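You operate a simulated robot arm through the tools that you are given. There is no shell and no other tool.

You run a simulated robot arm. Do the job below in one go: nothing can be reset, and whatever is moved stays where it is left.

Task
Fill the checked disc with green, tap its bubbles out and set the round grey cover over it.
Fine: push the beige slide tray in, two pumps, draw it out, tap the white tab; the disc stays on the tray; the other discs stay. Where these are worked on the way, their far stop is far enough and under half their travel is too little: beige slide tray.

It is judged by the outcome, as a careful person would: the job done as asked, and still so three seconds after it is handed in. It fails if anything else is knocked over, pushed out of place, dropped, spilled or broken. Lids that push on must go on centred and level and be pressed home; caps that screw on are set level and turned clockwise until they are tight.

Robot
A 6-joint arm with a two-finger parallel gripper, fixed in place. Base frame: the origin is at the foot of the arm, x ahead of it, y to its left, z up; the work surface is at about z = 0.75. Readings come in m, degrees, newtons and seconds.
With the tool pointing down near the work surface it reaches from about 0.18 to 0.64 m from the base axis. Its first joint turns from -66.0 to 66.0 degrees. Payload 2.7 kg.
Tool frame: the origin (TCP) lies between the finger pads and is the grasp point; the fingertips stand 0.023 m ahead of it; z points along the fingers, y is the line along which they close. The gripper opens to 0.094 m. The fingers are 0.038 m wide and 0.01 m thick; the gripper's body (0.054 by 0.096 m) begins 0.039 m behind the TCP.
Orientation is told as [roll, pitch, yaw] about the base's x, y, z axes, in that order, counted from this pose: with the fingers straight down and closing along the base's y, the tool's x points along the base's -x, its y along +y and its z along -z.

Tools
- The arm moves only by the tool play_rows. Its argument "targets" is a list of rows, each a list of 7 numbers: the shift along the tool's x, y, z in m, then the turn, a rotation vector about the tool's x, y, z in degrees, then the gripper command, from -1 (fully open) to 1 (shut), values between in proportion. In form: [[tx, ty, tz, wx, wy, wz, gripper], ...]. A call has 1 to 20 rows; each row shifts and turns the commanded pose from where the row before left it, along the tool's axes as they then stand. Each row takes 0.2 s and may step no farther than 0.05 m and 8.6 degrees from the row before; otherwise, or with a gripper value out of range, the whole call is refused. A pose out of reach is approached as far as the arm can. The call stops where the force on the tool passes 60 N (or 10 N more than at its start, if that is more) or the arm is blocked; 0.2 s more then pass. The fingers move at their own pace (about 0.045 m/s each) and stop on an object; they squeeze with about 32 N. The grip force told is the motor's: it shows also when the fingers shut on nothing. Time passes only in rows, and 0.2 s behind the last, so rows that do not move let the fingers close. The reply holds the time, the measured pose of the TCP, the force on the tool along the base axes, the opening and the grip force, in the units named above and with some noise, with the torque about the TCP (base axes, N m) and any sound that the robot's microphone picked up.
- Cameras (640 x 400 px; columns grow to the right, rows downward): "scene" is fixed at [0.08, -0.4335, 1.4117]; the picture's right is [0.75, -0.66, 0.00], its down [-0.34, -0.39, -0.86] and it looks along [0.57, 0.64, -0.52] (base axes); focal length 321 px, centre (320, 200). "wrist" rides on the gripper at [0.086, 0.016, -0.075] in the tool frame; the picture's right is [-0.18, 0.98, 0.00], its down [-0.58, -0.11, -0.81] and it looks along [-0.79, -0.15, 0.59] (tool axes); focal length 243 px, centre (320, 200). There is no depth. A picture from a camera that has moved, and an enlarged one, comes with that camera's place and axes in the base frame and with its lens.
- snapshot(camera): a new picture of that camera. No time passes.
- inspect(camera, box): a new picture of the part [left, top, right, bottom] of that camera's present view, enlarged. No time passes.
- sign_off(): hands the job in; it is judged then, once.

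Nothing tells you positions but the pictures and the camera data. Unless the task says otherwise, let go and move clear before handing in.

The tools are called after "Call:" as a command line: name --pt "numbers of a row" for each row, then --argument value for the rest, lists and objects as JSON in quotes. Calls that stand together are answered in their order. play_rows: Moves the arm, as the interface text tells. Its arguments: {"type":"object","properties":{"targets":{"type":"array","items":{"type":"array","items":{"type":"number"}}}},"required":["targets"]} The other tools are called the same way: snapshot (camera) takes a picture; inspect (camera, box) takes an enlarged picture of a part of a camera's view; sign_off () hands the job in.

At the start:

```text
time_s: 0.0
position: [0.3434, 0.2209, 1.0891]
orientation: [0.0, 0.0, 0.1]
ft_force: [0.5, 0.3, 0.5]
torque: [-0.01, 0.0, 0.0]
gripper_width: 0.0941
grip_force: 0.0
```

scene: 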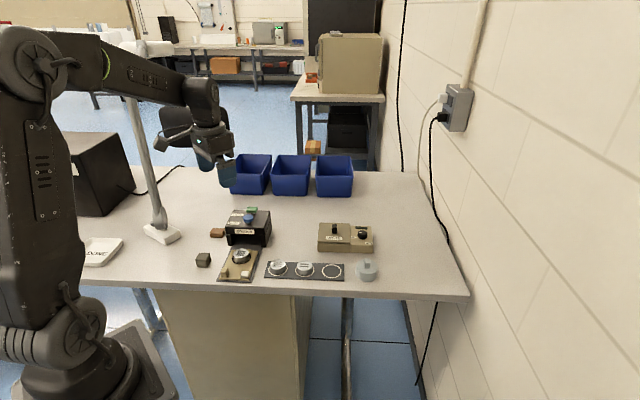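
wrist: 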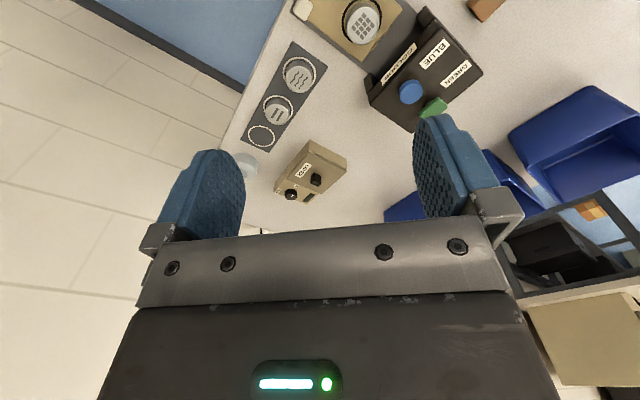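

I see a pump box with a blue and a green button, a beige tray in front of it holding a checked disc, a rack with other discs, and a round grey cover to the right. I'll look closer before moving.

Call:
inspect --camera "scene" --box '[180, 195, 300, 290]'

Call:
inspect --camera "scene" --box '[260, 205, 400, 295]'

Call:
inspect --camera "wrist" --box '[220, 0, 500, 210]'

```text
4.21 times, centred on (240, 242) of scene
camera zoom: at [0.08, -0.4335, 1.4117], right [0.75, -0.66, 0.0], down [-0.34, -0.39, -0.86], along [0.57, 0.64, -0.52], focal length 1350 px, centre (657, 21)
```

zoom: 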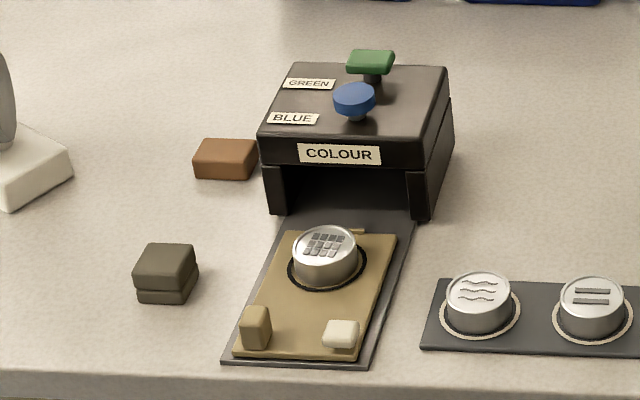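

```text
4.44 times, centred on (330, 250) of scene
camera zoom: at [0.08, -0.4335, 1.4117], right [0.75, -0.66, 0.0], down [-0.34, -0.39, -0.86], along [0.57, 0.64, -0.52], focal length 1425 px, centre (276, -22)
```

zoom: 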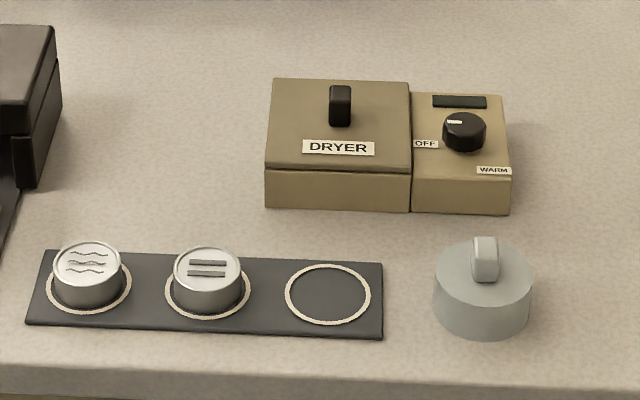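

```text
1.90 times, centred on (360, 105) of wrist
camera zoom: at [0.2557, 0.2364, 1.164], right [0.18, 0.98, 0.0], down [0.58, -0.11, 0.81], along [0.79, -0.15, -0.59], focal length 462 px, centre (244, 381)
```

zoom: 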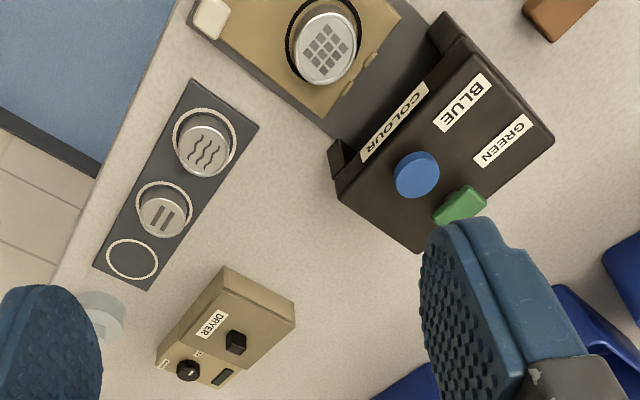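

The slide tray runs at about 45° into the colour box, with the disc near (0.39, 0.27), a grip post at its front left and the white tab at its front right. I'll turn the gripper to line up with the tray and back off for a better wrist view.

Call:
play_rows --pt "0 0 0 0 0 -7.5 -1" --pt "0 0 0 0 0 -7.5 -1" --pt "0 0 0 0 0 -7.5 -1" --pt "0 0 0 0 0 -7.5 -1" --pt "0 0 0 0 0 -7.5 -1" --pt "0 0 0 0 0 -7.5 -1" --pt "0.025 0.007 0.02 0 0 0 -1" --pt "0.025 0.007 0.02 0 0 0 -1" --pt "0.025 0.007 0.02 0 0 0 -1" --pt "0.025 0.007 0.02 0 0 0 -1" --pt "0 0 0 0 0 0 -1"

Call:
snapshot --camera "wrist"

```text
time_s: 2.4
position: [0.2527, 0.1683, 1.0086]
orientation: [0.2, 0.0, 45.0]
ft_force: [-0.3, 0.2, -0.3]
torque: [0.04, -0.01, 0.0]
gripper_width: 0.0939
grip_force: 0.2
```

```text
taken
camera wrist: at [0.1787, 0.1183, 1.0836], right [-0.57, 0.82, 0.0], down [0.49, 0.33, 0.81], along [0.66, 0.46, -0.59], focal length 243 px, centre (320, 200)
```

wrist: 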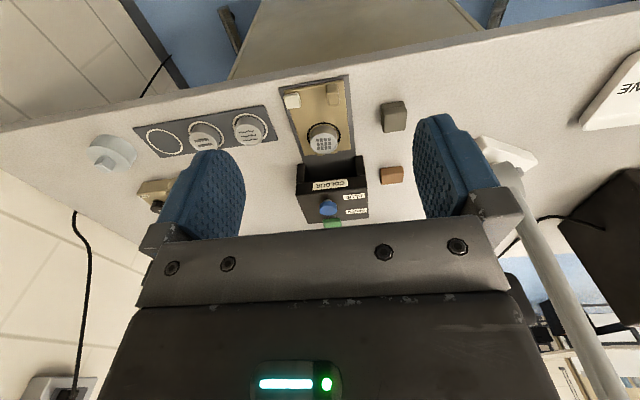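

Call:
inspect --camera "wrist" --box '[240, 60, 420, 240]'

Call:
inspect --camera "wrist" --box '[80, 60, 300, 210]'

```text
2.22 times, centred on (330, 150) of wrist
camera zoom: at [0.1787, 0.1183, 1.0836], right [-0.57, 0.82, 0.0], down [0.49, 0.33, 0.81], along [0.66, 0.46, -0.59], focal length 539 px, centre (298, 311)
```

zoom: 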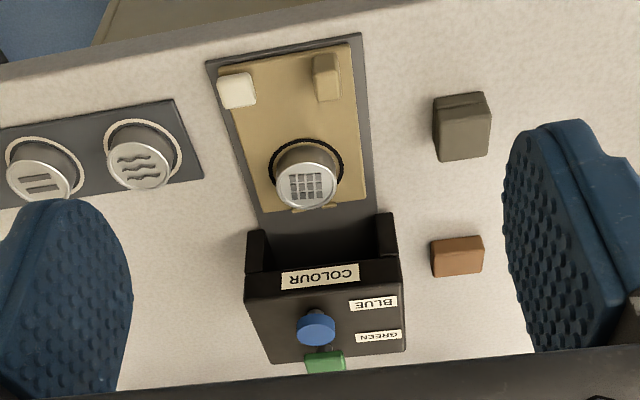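

```text
2.67 times, centred on (190, 135) of wrist
camera zoom: at [0.1787, 0.1183, 1.0836], right [-0.57, 0.82, 0.0], down [0.49, 0.33, 0.81], along [0.66, 0.46, -0.59], focal length 647 px, centre (667, 373)
```

zoom: 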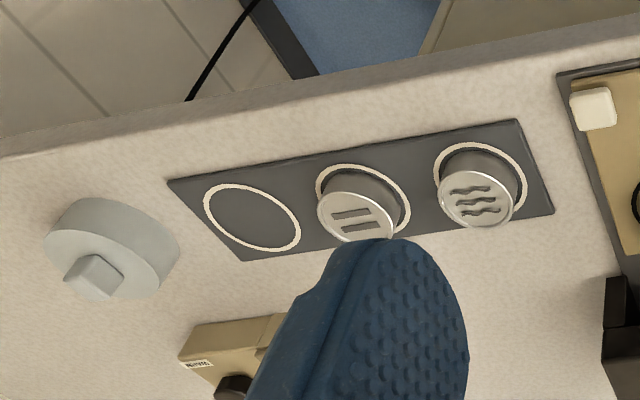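

Call:
inspect --camera "wrist" --box '[290, 70, 360, 120]'

Call:
inspect --camera "scene" --box '[215, 240, 275, 285]'

Call:
inspect --camera "scene" --box '[220, 200, 280, 245]'

```text
8.00 times, centred on (325, 95) of wrist
camera zoom: at [0.1787, 0.1183, 1.0836], right [-0.57, 0.82, 0.0], down [0.49, 0.33, 0.81], along [0.66, 0.46, -0.59], focal length 1941 px, centre (280, 1040)
```

zoom: 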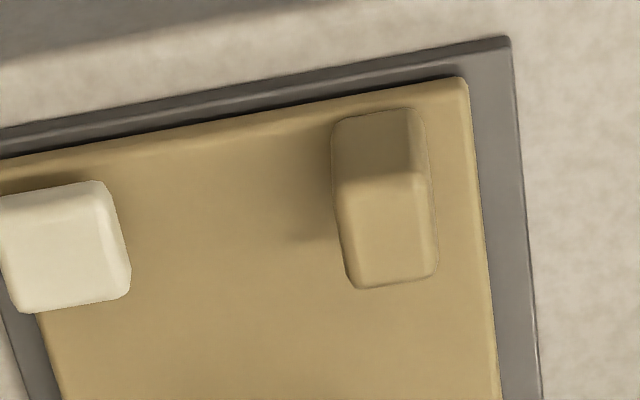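

```text
8.89 times, centred on (245, 262) of scene
camera zoom: at [0.0799, -0.4335, 1.4117], right [0.75, -0.66, 0.0], down [-0.34, -0.39, -0.86], along [0.57, 0.64, -0.52], focal length 2850 px, centre (987, -356)
```

zoom: 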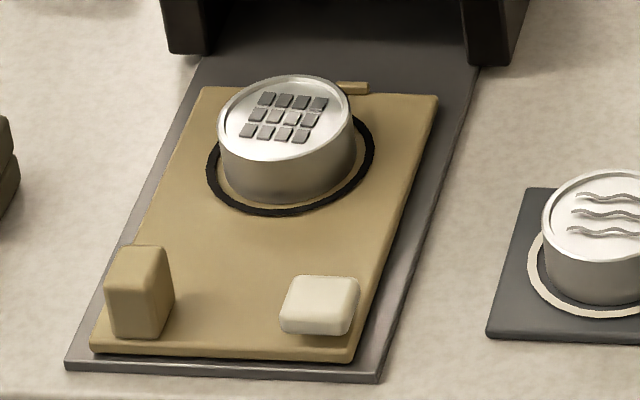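

```text
8.89 times, centred on (250, 222) of scene
camera zoom: at [0.0799, -0.4335, 1.4117], right [0.75, -0.66, 0.0], down [-0.34, -0.39, -0.86], along [0.57, 0.64, -0.52], focal length 2850 px, centre (942, 0)
```

zoom: 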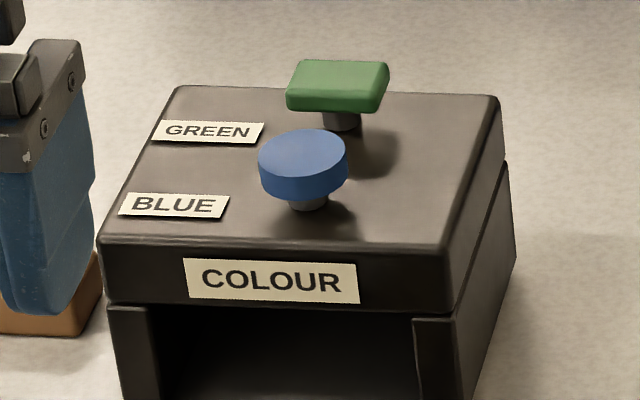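

The tray lies at exactly 45°: the disc is at about (0.386, 0.268), the post top at (0.315, 0.234, 0.785) and the white tab at (0.355, 0.195, 0.772). I'll go above the post with the gripper part open.

Call:
play_rows --pt "-0.0225 0.0006 0.02 0 0 0 -0.06" --pt "-0.0225 0.0006 0.035 0 0 0 -0.06" --pt "-0.0225 0.0006 0.035 0 0 0 -0.06" --pt "-0.0225 0.0006 0.035 0 0 0 -0.06" --pt "0 0 0.03 0 0 0 -0.06" --pt "0 0 0.015 0 0 0 -0.06" --pt "0 0 0 0 0 0 -0.06"

Call:
snapshot --camera "wrist"

Call:
inspect --camera "scene" --box '[190, 195, 280, 285]'

```text
time_s: 4.0
position: [0.315, 0.2344, 0.8376]
orientation: [0.1, 0.0, 45.0]
ft_force: [-0.2, 0.3, 0.1]
torque: [0.03, 0.01, -0.01]
gripper_width: 0.0495
grip_force: 0.1
```

```text
taken
camera wrist: at [0.2407, 0.185, 0.9129], right [-0.56, 0.83, 0.0], down [0.49, 0.33, 0.81], along [0.67, 0.46, -0.59], focal length 243 px, centre (320, 200)
```

wrist: 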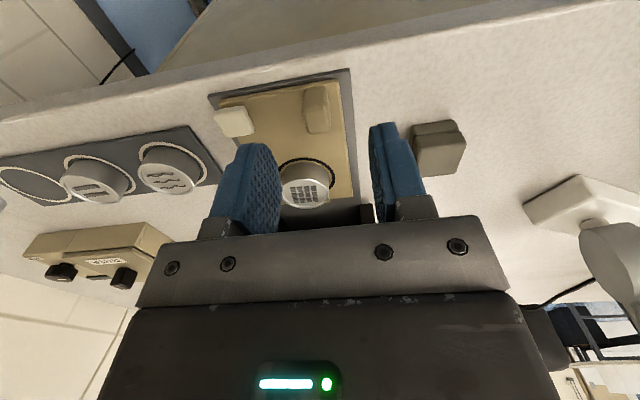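

```text
4.44 times, centred on (235, 240) of scene
camera zoom: at [0.08, -0.4335, 1.4117], right [0.75, -0.66, 0.0], down [-0.34, -0.39, -0.86], along [0.57, 0.64, -0.52], focal length 1425 px, centre (698, 22)
```

zoom: 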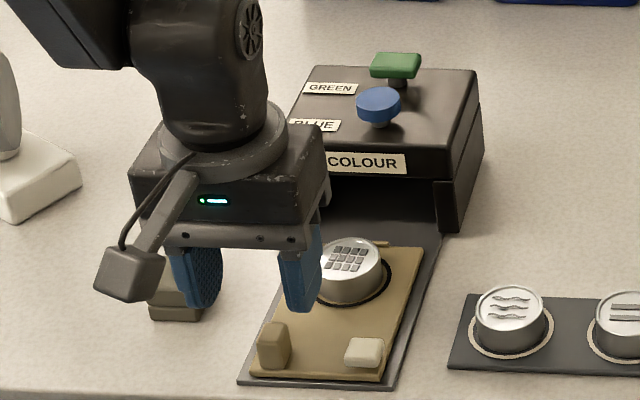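

The gripper lines up with the post, so I'll lower it and close.

Call:
play_rows --pt "0 0 0.02 0 0 0 -0.06" --pt "0 0 0.02 0 0 0 -0.06" --pt "0 0 0.009 0 0 0 -0.06" --pt "0 0 0 0 0 0 -0.06"

Call:
snapshot --camera "wrist"

Call:
inspect --camera "scene" --box '[190, 195, 280, 285]'

```text
time_s: 5.0
position: [0.315, 0.2352, 0.7884]
orientation: [0.1, 0.0, 45.1]
ft_force: [0.4, -0.1, -0.3]
torque: [-0.02, 0.01, 0.03]
gripper_width: 0.0497
grip_force: 0.0
```

```text
taken
camera wrist: at [0.2402, 0.185, 0.8642], right [-0.56, 0.83, 0.0], down [0.49, 0.33, 0.81], along [0.66, 0.46, -0.59], focal length 243 px, centre (320, 200)
```

wrist: 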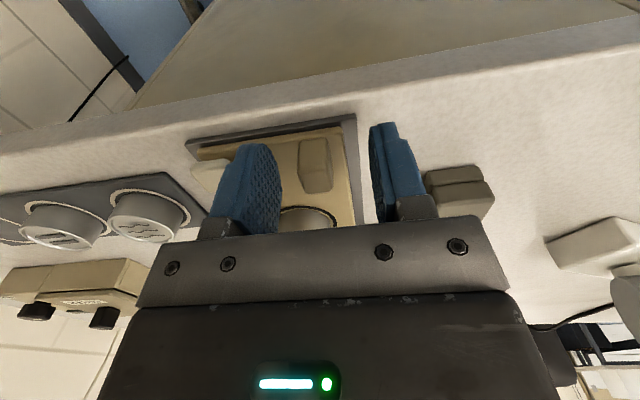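

```text
4.44 times, centred on (235, 240) of scene
camera zoom: at [0.08, -0.4335, 1.4117], right [0.75, -0.66, 0.0], down [-0.34, -0.39, -0.86], along [0.57, 0.64, -0.52], focal length 1425 px, centre (698, 22)
```

zoom: 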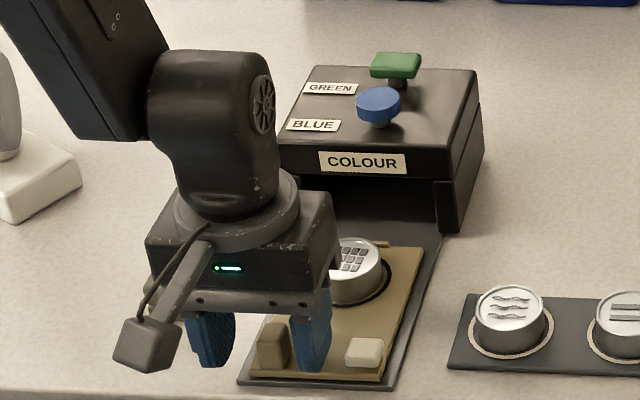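

Call:
play_rows --pt "0 0 0 0 0 0 0.3" --pt "0 0 0 0 0 0 0.6" --pt "0 0 0 0 0 0 0.8" --pt "0 0 0 0 0 0 1" --pt "0 0 0 0 0 0 1"

Call:
inspect --camera "scene" --box '[190, 195, 280, 285]'

```text
time_s: 6.2
position: [0.3164, 0.2341, 0.7884]
orientation: [0.1, 0.1, 44.8]
ft_force: [32.9, -30.2, -3.8]
torque: [-0.77, -0.45, 0.35]
gripper_width: 0.016
grip_force: 45.2
```

```text
4.44 times, centred on (235, 240) of scene
camera zoom: at [0.0807, -0.4341, 1.4114], right [0.75, -0.66, 0.0], down [-0.34, -0.39, -0.86], along [0.57, 0.64, -0.52], focal length 1425 px, centre (698, 22)
```

zoom: 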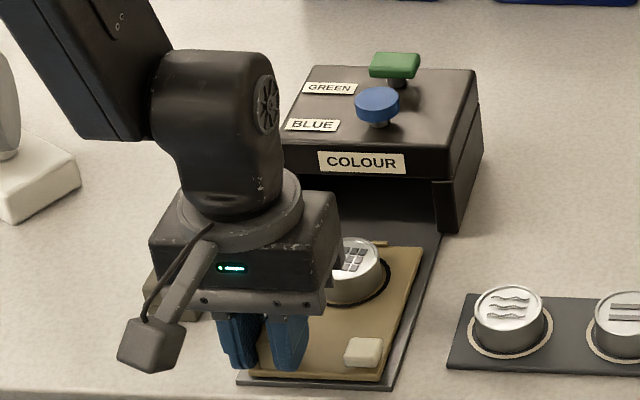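

The post is gripped with a sideways bias of about 45 N, so I'll shift about 2 mm to relieve it before pushing.

Call:
play_rows --pt "0 -0.001 0 0 0 0 1" --pt "0 -0.001 0 0 0 0 1" --pt "0 0 0 0 0 0 1"

```text
time_s: 7.0
position: [0.3171, 0.2321, 0.79]
orientation: [0.2, 0.1, 45.0]
ft_force: [19.4, -19.0, -11.0]
torque: [0.27, -1.15, 0.39]
gripper_width: 0.016
grip_force: 45.3
```

Call:
play_rows --pt "0 -0.001 0 0 0 0 1" --pt "0 -0.0005 0 0 0 0 1" --pt "0 0 0 0 0 0 1"

```text
time_s: 7.8
position: [0.3169, 0.2329, 0.7883]
orientation: [0.0, 0.1, 44.9]
ft_force: [2.9, -3.3, -17.7]
torque: [0.68, -0.99, -0.05]
gripper_width: 0.0159
grip_force: 45.5
```

Call:
play_rows --pt "-0.003 0 0.0005 0 0 0 1" --pt "-0.006 0 0 0 0 0 1" --pt "-0.007 0 0 0 0 0 1" --pt "-0.007 0 0 0 0 0 1" --pt "-0.005 0 0 0 0 0 1" --pt "-0.002 0 0 0 0 0 1" --pt "0 0 0 0 0 0 1"

Call:
inspect --camera "scene" --box '[190, 195, 280, 285]'

```text
time_s: 9.4
position: [0.3381, 0.2546, 0.7891]
orientation: [0.1, 0.0, 45.0]
ft_force: [-9.8, 9.4, -7.9]
torque: [-0.96, 0.71, -0.26]
gripper_width: 0.0157
grip_force: 45.0
```

```text
4.44 times, centred on (235, 240) of scene
camera zoom: at [0.0799, -0.4332, 1.4118], right [0.75, -0.66, 0.0], down [-0.34, -0.39, -0.86], along [0.57, 0.64, -0.52], focal length 1425 px, centre (698, 22)
```

zoom: 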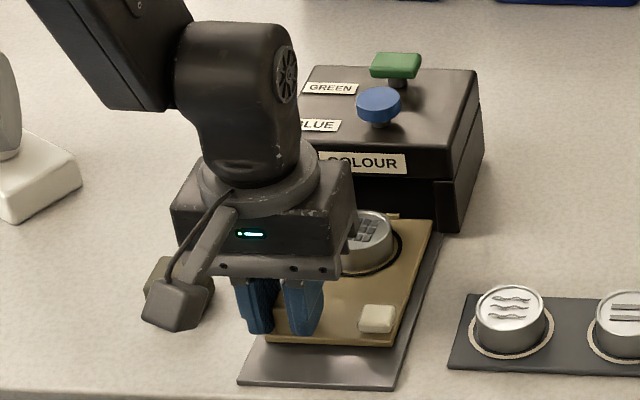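

Call:
play_rows --pt "-0.004 -0.0002 0 0 0 0 1" --pt "-0.007 0 0 0 0 0 1" --pt "-0.007 0 0 0 0 0 1" --pt "-0.007 0 0 0 0 0 1" --pt "-0.005 0 0 0 0 0 1" --pt "0 0 0 0 0 0 1"

Call:
inspect --camera "scene" --box '[190, 195, 280, 285]'

Call:
snapshot --camera "wrist"

```text
time_s: 10.8
position: [0.3602, 0.2757, 0.7891]
orientation: [0.1, 0.0, 45.1]
ft_force: [-11.9, 12.5, -10.5]
torque: [-0.44, 0.24, -0.09]
gripper_width: 0.016
grip_force: 45.1
```

```text
4.44 times, centred on (235, 240) of scene
camera zoom: at [0.0798, -0.4331, 1.4118], right [0.75, -0.66, 0.0], down [-0.34, -0.39, -0.86], along [0.57, 0.64, -0.52], focal length 1425 px, centre (698, 22)
```

zoom: 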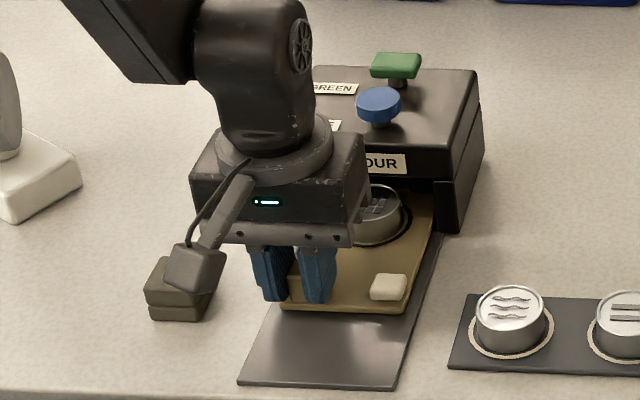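

```text
taken
camera wrist: at [0.2853, 0.2258, 0.8644], right [-0.57, 0.82, 0.0], down [0.49, 0.33, 0.81], along [0.66, 0.46, -0.59], focal length 243 px, centre (320, 200)
```

wrist: 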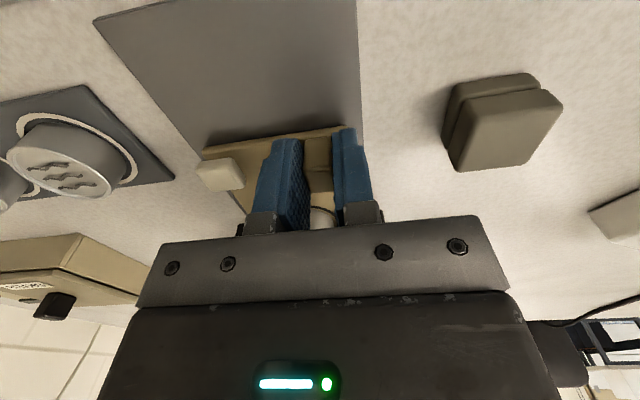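

Call:
play_rows --pt "-0.004 0.0006 0 0 0 0 1" --pt "-0.006 0 0 0 0 0 1" --pt "-0.006 0 0 0 0 0 1" --pt "-0.004 0 0 0 0 0 1" --pt "0 0 0 0 0 0 1"

Call:
inspect --camera "scene" --box '[190, 195, 280, 285]'

```text
time_s: 12.0
position: [0.3737, 0.2915, 0.7896]
orientation: [0.1, -0.1, 45.0]
ft_force: [-13.6, 13.9, 3.9]
torque: [-0.77, 0.65, -0.14]
gripper_width: 0.016
grip_force: 45.3
```

```text
4.44 times, centred on (235, 240) of scene
camera zoom: at [0.0797, -0.4332, 1.4118], right [0.75, -0.66, 0.0], down [-0.34, -0.39, -0.86], along [0.57, 0.64, -0.52], focal length 1425 px, centre (698, 22)
```

zoom: 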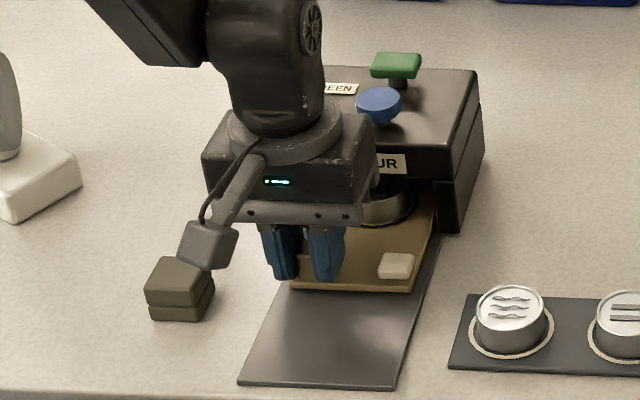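

Call:
play_rows --pt "-0.003 0.0004 0 0 0 0 1" --pt "-0.004 0 0 0 0 0 1" --pt "-0.004 0 0 0 0 0 1" --pt "-0.004 0 0 0 0 0 1" --pt "-0.002 0 0 0 0 0 1" --pt "0 0 0 0 0 0 1"

Call:
inspect --camera "scene" --box '[190, 195, 280, 285]'

Call:
snapshot --camera "wrist"

```text
time_s: 13.4
position: [0.3837, 0.3005, 0.7888]
orientation: [0.1, 0.3, 45.0]
ft_force: [-28.2, -1.9, 14.7]
torque: [0.37, -0.32, 0.11]
gripper_width: 0.0158
grip_force: 44.8
```

```text
4.44 times, centred on (235, 240) of scene
camera zoom: at [0.0792, -0.4337, 1.4116], right [0.75, -0.66, 0.0], down [-0.34, -0.39, -0.86], along [0.57, 0.64, -0.52], focal length 1425 px, centre (698, 22)
```

zoom: 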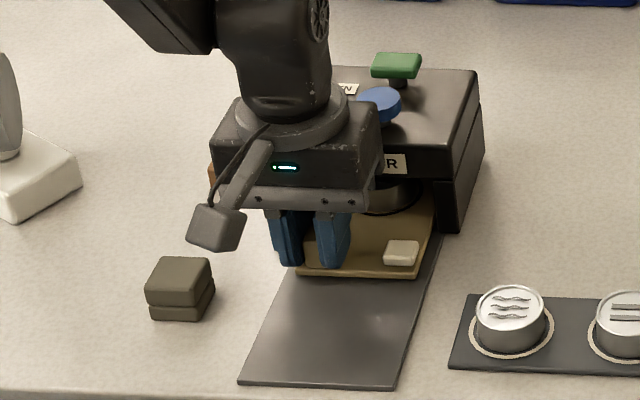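

```text
taken
camera wrist: at [0.3099, 0.2504, 0.8649], right [-0.56, 0.83, 0.0], down [0.49, 0.34, 0.8], along [0.66, 0.45, -0.6], focal length 243 px, centre (320, 200)
```

wrist: 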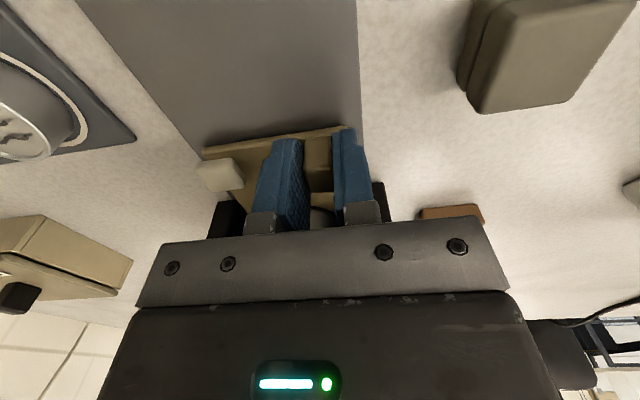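

Call:
inspect --camera "scene" --box '[225, 205, 285, 255]'

Call:
inspect --camera "wrist" --box '[180, 110, 420, 260]'

```text
8.00 times, centred on (255, 230) of scene
camera zoom: at [0.0792, -0.4337, 1.4116], right [0.75, -0.66, 0.0], down [-0.34, -0.39, -0.86], along [0.57, 0.64, -0.52], focal length 2565 px, centre (840, -40)
```

zoom: 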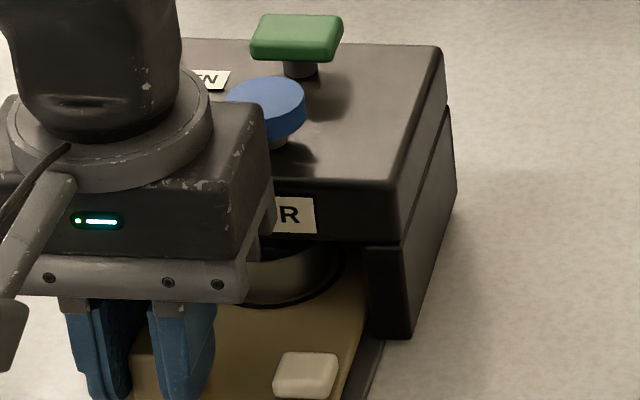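

```text
2.67 times, centred on (300, 185) of wrist
camera zoom: at [0.3099, 0.2504, 0.8649], right [-0.56, 0.83, 0.0], down [0.49, 0.34, 0.8], along [0.66, 0.45, -0.6], focal length 647 px, centre (373, 240)
```

zoom: 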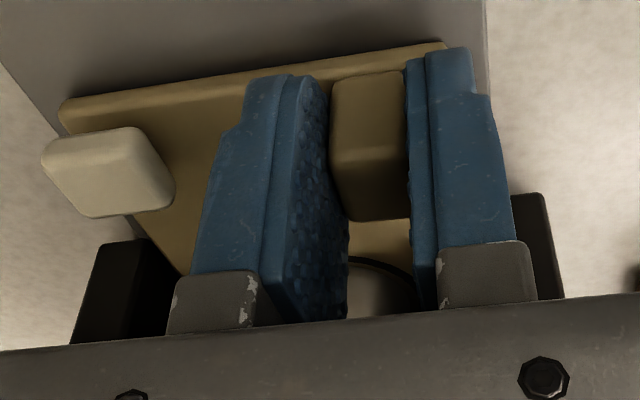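

Call:
play_rows --pt "-0.001 0.0004 0 0 0 0 1" --pt "-0.001 0 0 0 0 0 1" --pt "0 0 0 0 0 0 1"

```text
time_s: 14.2
position: [0.385, 0.3009, 0.7892]
orientation: [0.1, 0.8, 45.1]
ft_force: [-31.1, -18.2, 25.7]
torque: [-0.24, -0.02, 0.24]
gripper_width: 0.0158
grip_force: 44.5
```

The tray is against its far stop after about 96 mm. I'll relieve the push, let go of the post and rise.

Call:
play_rows --pt "0.002 0 0 0 0 0 1" --pt "0.002 -0.0004 0 0 0 0 1" --pt "0 0 0 0 0 0 1"

```text
time_s: 15.0
position: [0.3853, 0.3005, 0.7876]
orientation: [0.0, 0.0, 45.0]
ft_force: [-0.9, -0.1, -3.6]
torque: [-1.14, 0.93, 0.01]
gripper_width: 0.0159
grip_force: 44.7
```

Call:
play_rows --pt "0 0 0 0 0 0 0.3" --pt "0 0 0 0 0 0 0.2" --pt "0 0 0 0 0 0 0.2" --pt "0 0 -0.02 0 0 0 0.2" --pt "0 0 -0.03 0 0 0 0.2" --pt "0 0 -0.04 0 0 0 0.2" --pt "0 0 -0.04 0 0 0 1" --pt "0 0 0 0 0 0 1"

Call:
inspect --camera "scene" --box '[200, 195, 290, 285]'

Call:
snapshot --camera "wrist"

```text
time_s: 16.8
position: [0.3857, 0.3009, 0.9171]
orientation: [0.1, -0.1, 45.1]
ft_force: [-0.5, 0.0, 0.2]
torque: [-0.03, -0.01, 0.0]
gripper_width: 0.0
grip_force: 16.4
```

```text
4.44 times, centred on (245, 240) of scene
camera zoom: at [0.0799, -0.4335, 1.4117], right [0.75, -0.66, 0.0], down [-0.34, -0.39, -0.86], along [0.57, 0.64, -0.52], focal length 1425 px, centre (653, 22)
```

zoom: 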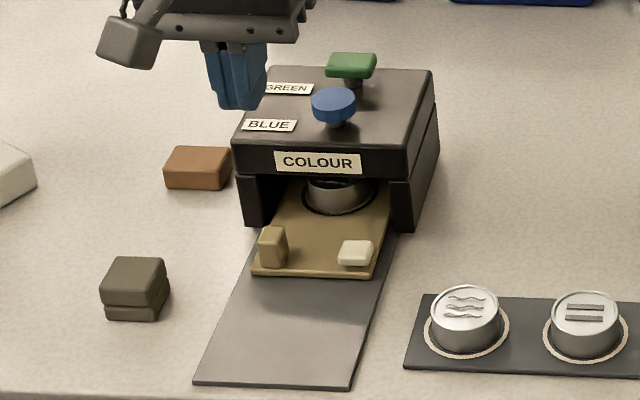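

```text
taken
camera wrist: at [0.3104, 0.2515, 0.9924], right [-0.56, 0.83, 0.0], down [0.49, 0.33, 0.81], along [0.66, 0.46, -0.59], focal length 243 px, centre (320, 200)
```

wrist: 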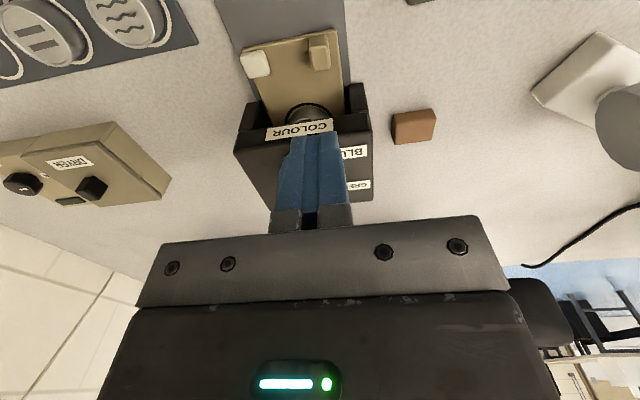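

Call:
inspect --camera "scene" --box '[232, 215, 292, 255]'

Call:
inspect --camera "wrist" --box '[230, 30, 390, 150]'

```text
10.00 times, centred on (262, 235) of scene
camera zoom: at [0.0799, -0.4335, 1.4117], right [0.75, -0.66, 0.0], down [-0.34, -0.39, -0.86], along [0.57, 0.64, -0.52], focal length 3206 px, centre (900, -150)
```

zoom: 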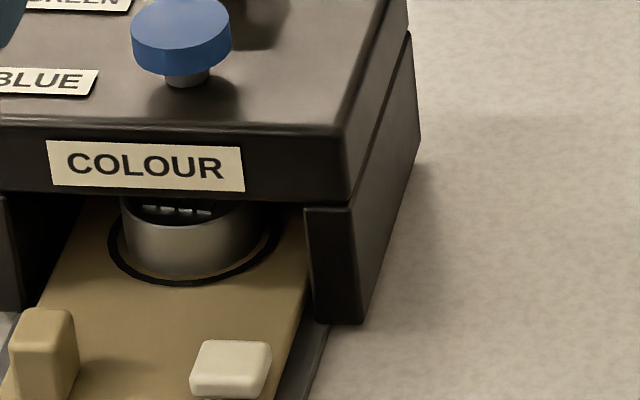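

```text
3.33 times, centred on (310, 90) of wrist
camera zoom: at [0.3104, 0.2515, 0.9924], right [-0.56, 0.83, 0.0], down [0.49, 0.33, 0.81], along [0.66, 0.46, -0.59], focal length 809 px, centre (353, 567)
```

zoom: 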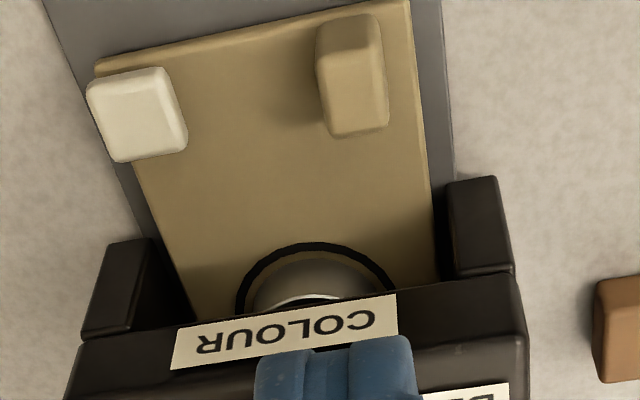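

The disc sits in its ring inside the box and the tray stays put. Next I'll bring the shut fingertips over the green button.

Call:
play_rows --pt "-0.03 -0.008 0 0 0 0 1" --pt "-0.03 -0.008 0 0 0 0 1" --pt "-0.03 -0.008 0 0 0 0 1" --pt "-0.0215 -0.0055 0 0 0 0 1" --pt "0 0 0.02 0 0 0 1" --pt "0 0 0 0 0 0 1"

Call:
inspect --camera "scene" --box '[225, 185, 285, 230]'

Call:
snapshot --camera "wrist"

```text
time_s: 18.2
position: [0.4821, 0.3594, 0.8975]
orientation: [0.0, 0.0, 45.0]
ft_force: [0.4, 0.4, 0.0]
torque: [0.0, -0.03, 0.0]
gripper_width: 0.0
grip_force: 31.7
```

```text
8.89 times, centred on (255, 208) of scene
camera zoom: at [0.08, -0.4335, 1.4117], right [0.75, -0.66, 0.0], down [-0.34, -0.39, -0.86], along [0.57, 0.64, -0.52], focal length 2850 px, centre (898, 133)
```

zoom: 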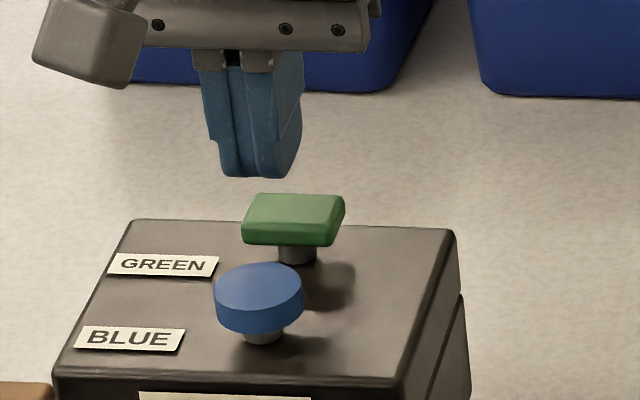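

```text
taken
camera wrist: at [0.4092, 0.3089, 0.9732], right [-0.56, 0.83, 0.0], down [0.49, 0.33, 0.81], along [0.66, 0.46, -0.59], focal length 243 px, centre (320, 200)
```

wrist: 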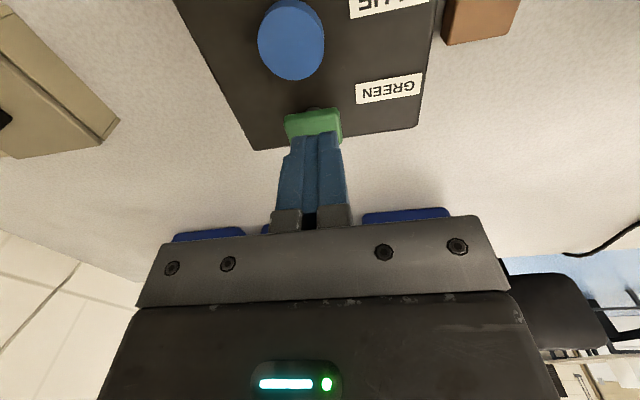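

Call:
play_rows --pt "-0.002 -0.004 0 0 0 0 1" --pt "0 0 0.008 0 0 0 1" --pt "0 0 0.006 0 0 0 1" --pt "0 0 0.003 0 0 0 1" --pt "0 0 0 0 0 0 1"

Call:
inspect --camera "scene" --box '[225, 185, 285, 230]'

```text
time_s: 19.4
position: [0.4879, 0.3578, 0.8813]
orientation: [0.2, 0.0, 45.0]
ft_force: [0.2, 0.2, -0.6]
torque: [0.04, -0.02, 0.01]
gripper_width: 0.0
grip_force: 32.0
```

```text
8.89 times, centred on (255, 208) of scene
camera zoom: at [0.08, -0.4335, 1.4117], right [0.75, -0.66, 0.0], down [-0.34, -0.39, -0.86], along [0.57, 0.64, -0.52], focal length 2850 px, centre (898, 133)
```

zoom: 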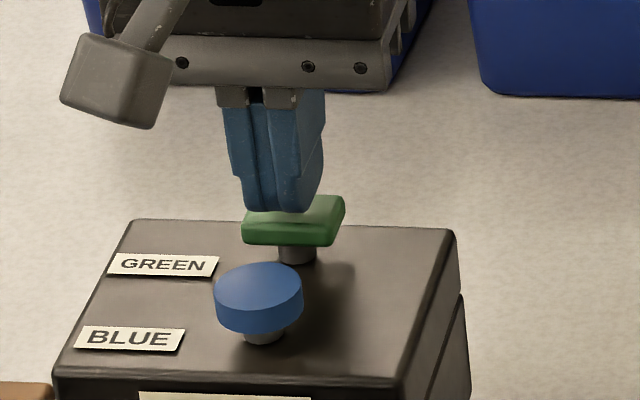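

Call:
play_rows --pt "0 0 0.003 0 0 0 1" --pt "0 0 0.003 0 0 0 1" --pt "0 0 0.003 0 0 0 1" --pt "0 0 0 0 0 0 1"

Call:
inspect --camera "scene" --box '[225, 185, 285, 230]'

```text
time_s: 20.4
position: [0.4879, 0.3572, 0.8723]
orientation: [0.1, -0.1, 45.0]
ft_force: [0.2, 0.0, 0.7]
torque: [0.01, 0.02, 0.0]
gripper_width: 0.0
grip_force: 31.5
```

```text
8.89 times, centred on (255, 208) of scene
camera zoom: at [0.08, -0.4335, 1.4116], right [0.75, -0.66, 0.0], down [-0.34, -0.39, -0.86], along [0.57, 0.64, -0.52], focal length 2850 px, centre (898, 133)
```

zoom: 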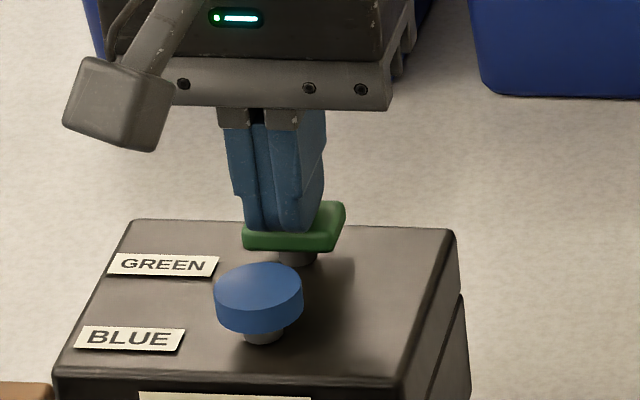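

Call:
play_rows --pt "0 0 0.002 0 0 0 1" --pt "0 0 0.002 0 0 0 1" --pt "0 0 0.002 0 0 0 1" --pt "0 0 0 0 0 0 1"

Call:
inspect --camera "scene" --box '[225, 185, 285, 230]'

```text
time_s: 21.4
position: [0.4883, 0.3561, 0.868]
orientation: [0.1, -0.1, 45.0]
ft_force: [1.2, 2.1, 4.3]
torque: [-0.01, -0.03, -0.02]
gripper_width: 0.0
grip_force: 31.8
```

```text
8.89 times, centred on (255, 208) of scene
camera zoom: at [0.0799, -0.4335, 1.4117], right [0.75, -0.66, 0.0], down [-0.34, -0.39, -0.86], along [0.57, 0.64, -0.52], focal length 2850 px, centre (898, 133)
```

zoom: 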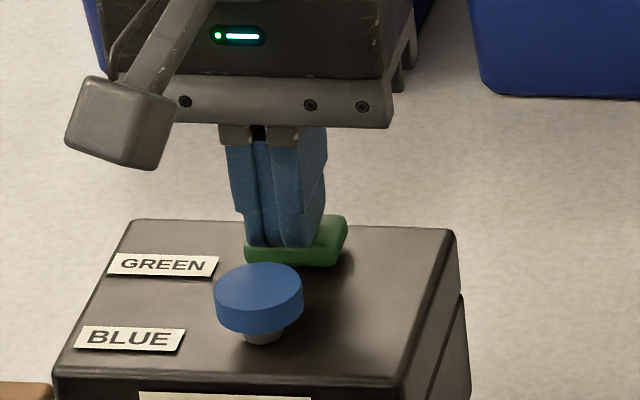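

Call:
play_rows --pt "0 0 0.002 0 0 0 1" --pt "0 0 0.001 0 0 0 1" --pt "0 0 0 0 0 0 1"

Call:
inspect --camera "scene" --box '[225, 185, 285, 230]'

```text
time_s: 22.2
position: [0.4872, 0.3582, 0.8658]
orientation: [0.0, -0.1, 45.0]
ft_force: [-8.3, -5.8, 19.4]
torque: [-0.08, 0.14, 0.0]
gripper_width: 0.0001
grip_force: 32.2
```

```text
8.89 times, centred on (255, 208) of scene
camera zoom: at [0.0795, -0.4338, 1.4116], right [0.75, -0.66, 0.0], down [-0.34, -0.39, -0.86], along [0.57, 0.64, -0.52], focal length 2850 px, centre (898, 133)
```

zoom: 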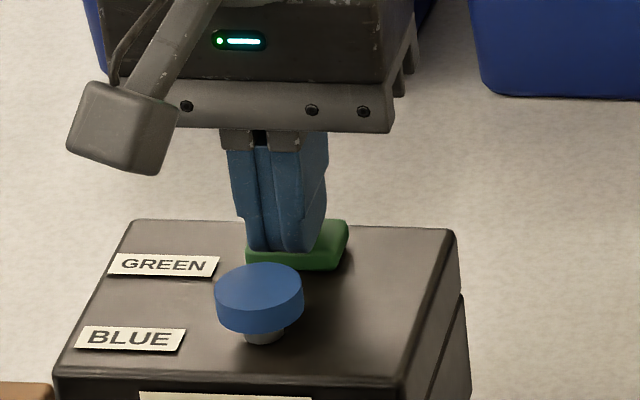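

The green button is at its bottom (19 N): pump one. I'll lift off and check that it springs back.

Call:
play_rows --pt "0 0 -0.006 0 0 0 1" --pt "0 0 -0.009 0 0 0 1" --pt "0 0 -0.009 0 0 0 1" --pt "0 0 0 0 0 0 1" --pt "0 0 0 0 0 0 1"

Call:
inspect --camera "scene" --box '[225, 185, 285, 230]'

Call:
inspect --camera "scene" --box '[232, 215, 292, 255]'

```text
time_s: 23.4
position: [0.4876, 0.3568, 0.8887]
orientation: [0.1, 0.0, 45.1]
ft_force: [-0.1, -1.1, -0.5]
torque: [-0.01, -0.01, 0.02]
gripper_width: 0.0
grip_force: 32.1
```

```text
8.89 times, centred on (255, 208) of scene
camera zoom: at [0.08, -0.4335, 1.4117], right [0.75, -0.66, 0.0], down [-0.34, -0.39, -0.86], along [0.57, 0.64, -0.52], focal length 2850 px, centre (898, 133)
```

zoom: 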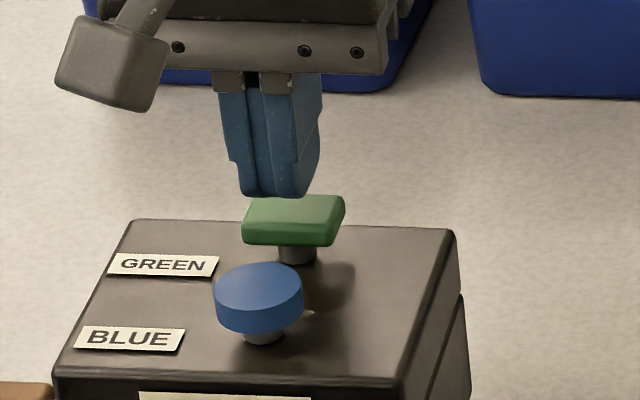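

```text
10.00 times, centred on (262, 235) of scene
camera zoom: at [0.08, -0.4335, 1.4117], right [0.75, -0.66, 0.0], down [-0.34, -0.39, -0.86], along [0.57, 0.64, -0.52], focal length 3206 px, centre (900, -150)
```

zoom: 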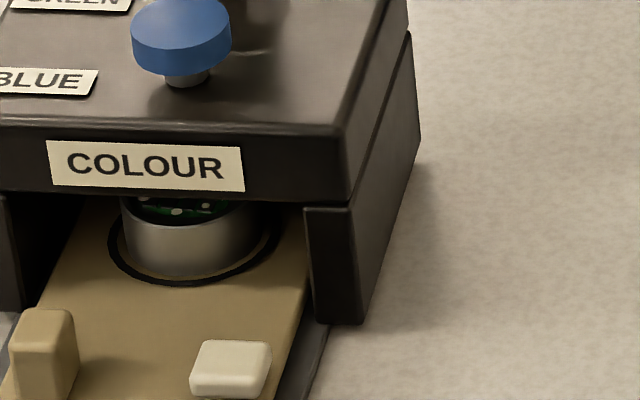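

Green with bubbles shows in the disc, and the button has sprung back. Now the second pump.

Call:
play_rows --pt "0 0 0.008 0 0 0 1" --pt "0 0 0.004 0 0 0 1" --pt "0 0 0.004 0 0 0 1" --pt "0 0 0.003 0 0 0 1" --pt "0 0 0.003 0 0 0 1" --pt "0 0 0.002 0 0 0 1" --pt "0 0 0 0 0 0 1"

Call:
inspect --camera "scene" --box '[225, 185, 285, 230]'

```text
time_s: 25.0
position: [0.4885, 0.3584, 0.8657]
orientation: [0.2, -0.2, 45.0]
ft_force: [-5.8, -3.4, 16.6]
torque: [-0.08, 0.05, -0.02]
gripper_width: 0.0
grip_force: 31.9
```

```text
8.89 times, centred on (255, 208) of scene
camera zoom: at [0.0796, -0.4338, 1.4116], right [0.75, -0.66, 0.0], down [-0.34, -0.39, -0.86], along [0.57, 0.64, -0.52], focal length 2850 px, centre (898, 133)
```

zoom: 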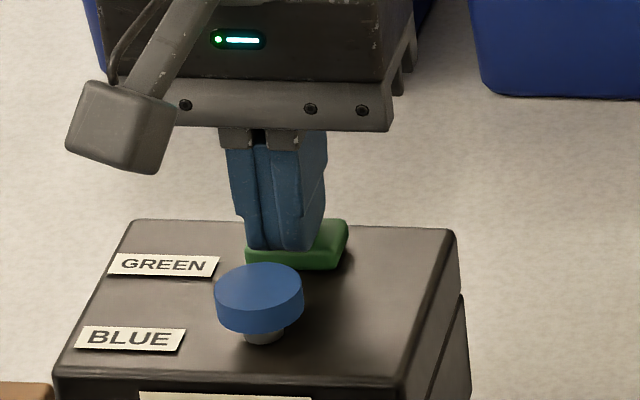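

Pump two is at the bottom. I'll lift off and go back above the post.

Call:
play_rows --pt "0 0 -0.006 0 0 0 1" --pt "0 0 -0.009 0 0 0 1" --pt "0 0 -0.02 0 0 0 1" --pt "0 0 -0.02 0 0 0 1" --pt "0 0 0 0 0 0 1"

Call:
inspect --camera "scene" --box '[225, 185, 285, 230]'

Call:
inspect --camera "scene" --box '[232, 215, 292, 255]'

```text
time_s: 26.2
position: [0.4883, 0.3569, 0.9178]
orientation: [0.1, 0.1, 45.0]
ft_force: [-0.5, -0.2, -0.7]
torque: [0.0, -0.02, 0.01]
gripper_width: 0.0
grip_force: 31.8
```

```text
8.89 times, centred on (255, 208) of scene
camera zoom: at [0.08, -0.4335, 1.4117], right [0.75, -0.66, 0.0], down [-0.34, -0.39, -0.86], along [0.57, 0.64, -0.52], focal length 2850 px, centre (898, 133)
```

zoom: 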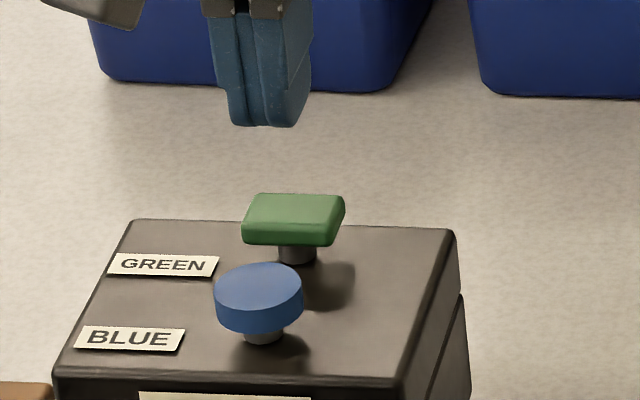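

```text
10.00 times, centred on (262, 235) of scene
camera zoom: at [0.08, -0.4335, 1.4117], right [0.75, -0.66, 0.0], down [-0.34, -0.39, -0.86], along [0.57, 0.64, -0.52], focal length 3206 px, centre (900, -150)
```

zoom: 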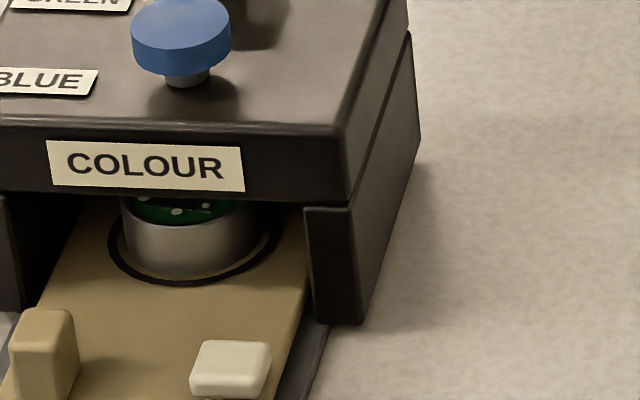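

Both pumps register and the green level is higher. I'll go back to the post to draw the tray out.

Call:
play_rows --pt "0.03 0.009 0 0 0 0 1" --pt "0.03 0.009 0 0 0 0 0.6" --pt "0.03 0.009 0 0 0 0 0.2" --pt "0.0227 0.006 0 0 0 0 0.2" --pt "0 0 0.04 0 0 0 0.2" --pt "0 0 0.035 0 0 0 0.2" --pt "0 0 0 0 0 0 0.2"

Call:
snapshot --camera "wrist"

Call:
inspect --camera "scene" --box '[200, 195, 290, 285]'

```text
time_s: 27.8
position: [0.3823, 0.3013, 0.8442]
orientation: [0.2, 0.0, 45.0]
ft_force: [0.8, -0.5, 0.3]
torque: [0.0, 0.0, 0.03]
gripper_width: 0.0375
grip_force: 0.0
```

```text
taken
camera wrist: at [0.3089, 0.2515, 0.9194], right [-0.56, 0.83, 0.0], down [0.49, 0.33, 0.81], along [0.66, 0.46, -0.59], focal length 243 px, centre (320, 200)
```

wrist: 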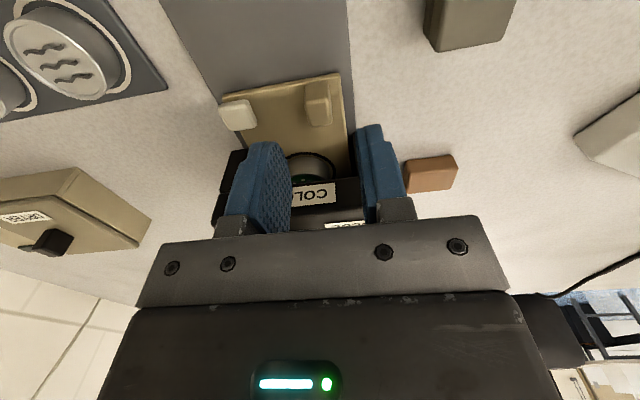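

```text
4.44 times, centred on (245, 240) of scene
camera zoom: at [0.08, -0.4335, 1.4117], right [0.75, -0.66, 0.0], down [-0.34, -0.39, -0.86], along [0.57, 0.64, -0.52], focal length 1425 px, centre (653, 22)
```

zoom: 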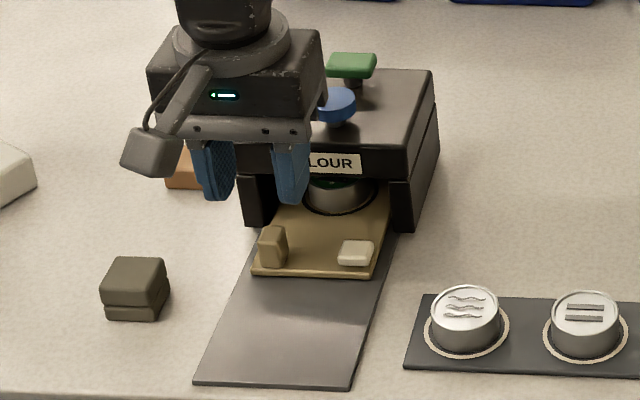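

Call:
play_rows --pt "-0.001 -0.0022 0.015 0 0 0 0.2" --pt "0 0 0.02 0 0 0 0.2" --pt "0 0 0.0205 0 0 0 0.2" --pt "0 0 0 0 0 0 0.4" --pt "0 0 0 0 0 0 0.6" --pt "0 0 0 0 0 0 0.7" --pt "0 0 0 0 0 0 1" --pt "0 0 0 0 0 0 1"

```text
time_s: 29.6
position: [0.3863, 0.3015, 0.7898]
orientation: [0.0, 0.1, 44.9]
ft_force: [-15.3, 15.8, -4.6]
torque: [0.08, -0.4, -0.26]
gripper_width: 0.016
grip_force: 45.3
```

Call:
play_rows --pt "0.001 0.001 0 0 0 0 1" --pt "0.004 0.0003 0 0 0 0 1" --pt "0.006 0 0 0 0 0 1" --pt "0.006 0 0 0 0 0 1" --pt "0.006 0 0 0 0 0 1" --pt "0.005 0 0 0 0 0 1" --pt "0.002 0 0 0 0 0 1" --pt "0 0 0 0 0 0 1"

Call:
inspect --camera "scene" --box '[200, 195, 290, 285]'

```text
time_s: 31.4
position: [0.3623, 0.2803, 0.7884]
orientation: [0.1, 0.1, 45.1]
ft_force: [-20.3, 21.3, -18.1]
torque: [0.26, -0.67, -0.49]
gripper_width: 0.016
grip_force: 45.6
```

```text
4.44 times, centred on (245, 240) of scene
camera zoom: at [0.0797, -0.4329, 1.4119], right [0.75, -0.66, 0.0], down [-0.34, -0.39, -0.86], along [0.57, 0.64, -0.52], focal length 1425 px, centre (653, 22)
```

zoom: 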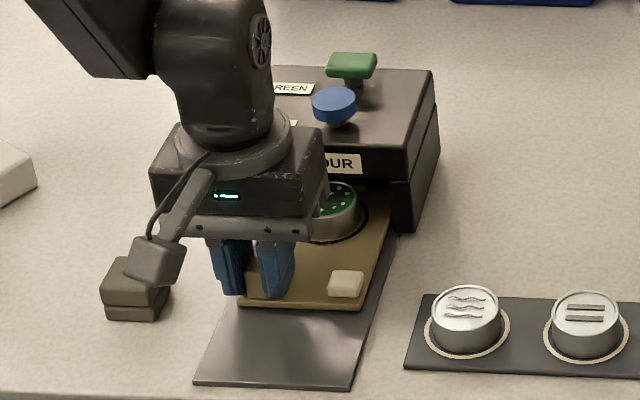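

Call:
play_rows --pt "0.003 0.0012 0 0 0 0 1" --pt "0.006 0.0006 0 0 0 0 1" --pt "0.006 0 0 0 0 0 1" --pt "0.006 0 0 0 0 0 1" --pt "0.006 0 0 0 0 0 1" --pt "0.005 0 0 0 0 0 1" --pt "0.002 0 0 0 0 0 1" --pt "0 0 0 0 0 0 1"

```text
time_s: 33.2
position: [0.3404, 0.256, 0.7883]
orientation: [0.1, 0.1, 45.1]
ft_force: [1.6, -2.5, -23.8]
torque: [-0.27, -0.07, 0.21]
gripper_width: 0.0157
grip_force: 44.8
```

Call:
play_rows --pt "0.003 0 0.001 0 0 0 1" --pt "0.006 0 0 0 0 0 1" --pt "0.006 0 0 0 0 0 1" --pt "0.006 0 0 0 0 0 1" --pt "0.004 0 0 0 0 0 1" --pt "0.003 0 0 0 0 0 1" --pt "0.002 0 0 0 0 0 1" --pt "0 0 0 0 0 0 1"

Call:
inspect --camera "scene" --box '[200, 195, 290, 285]'

```text
time_s: 35.0
position: [0.3192, 0.2357, 0.7886]
orientation: [0.2, -0.2, 44.9]
ft_force: [6.3, -5.5, 8.2]
torque: [-0.59, 0.16, -0.06]
gripper_width: 0.0159
grip_force: 45.7
```

```text
4.44 times, centred on (245, 240) of scene
camera zoom: at [0.08, -0.4337, 1.4116], right [0.75, -0.66, 0.0], down [-0.34, -0.39, -0.86], along [0.57, 0.64, -0.52], focal length 1425 px, centre (653, 22)
```

zoom: 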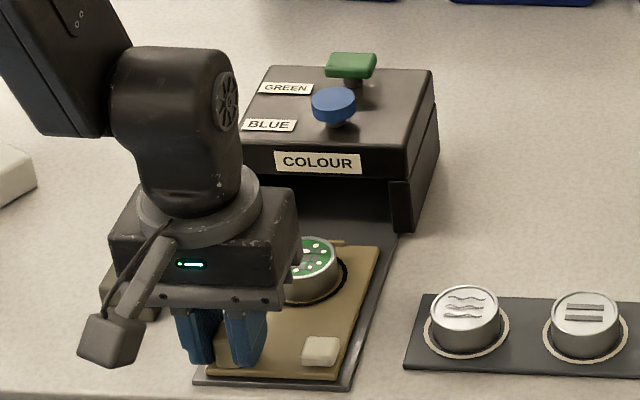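

Call:
play_rows --pt "0.002 0 0 0 0 0 1" --pt "0.001 0 0 0 0 0 1" --pt "0.001 0 0 0 0 0 1" --pt "0 0 0 0 0 0 1"

```text
time_s: 36.0
position: [0.3176, 0.2338, 0.7885]
orientation: [0.1, -0.7, 45.0]
ft_force: [24.8, 2.8, 11.0]
torque: [-0.24, -0.75, -0.24]
gripper_width: 0.0158
grip_force: 45.0
```

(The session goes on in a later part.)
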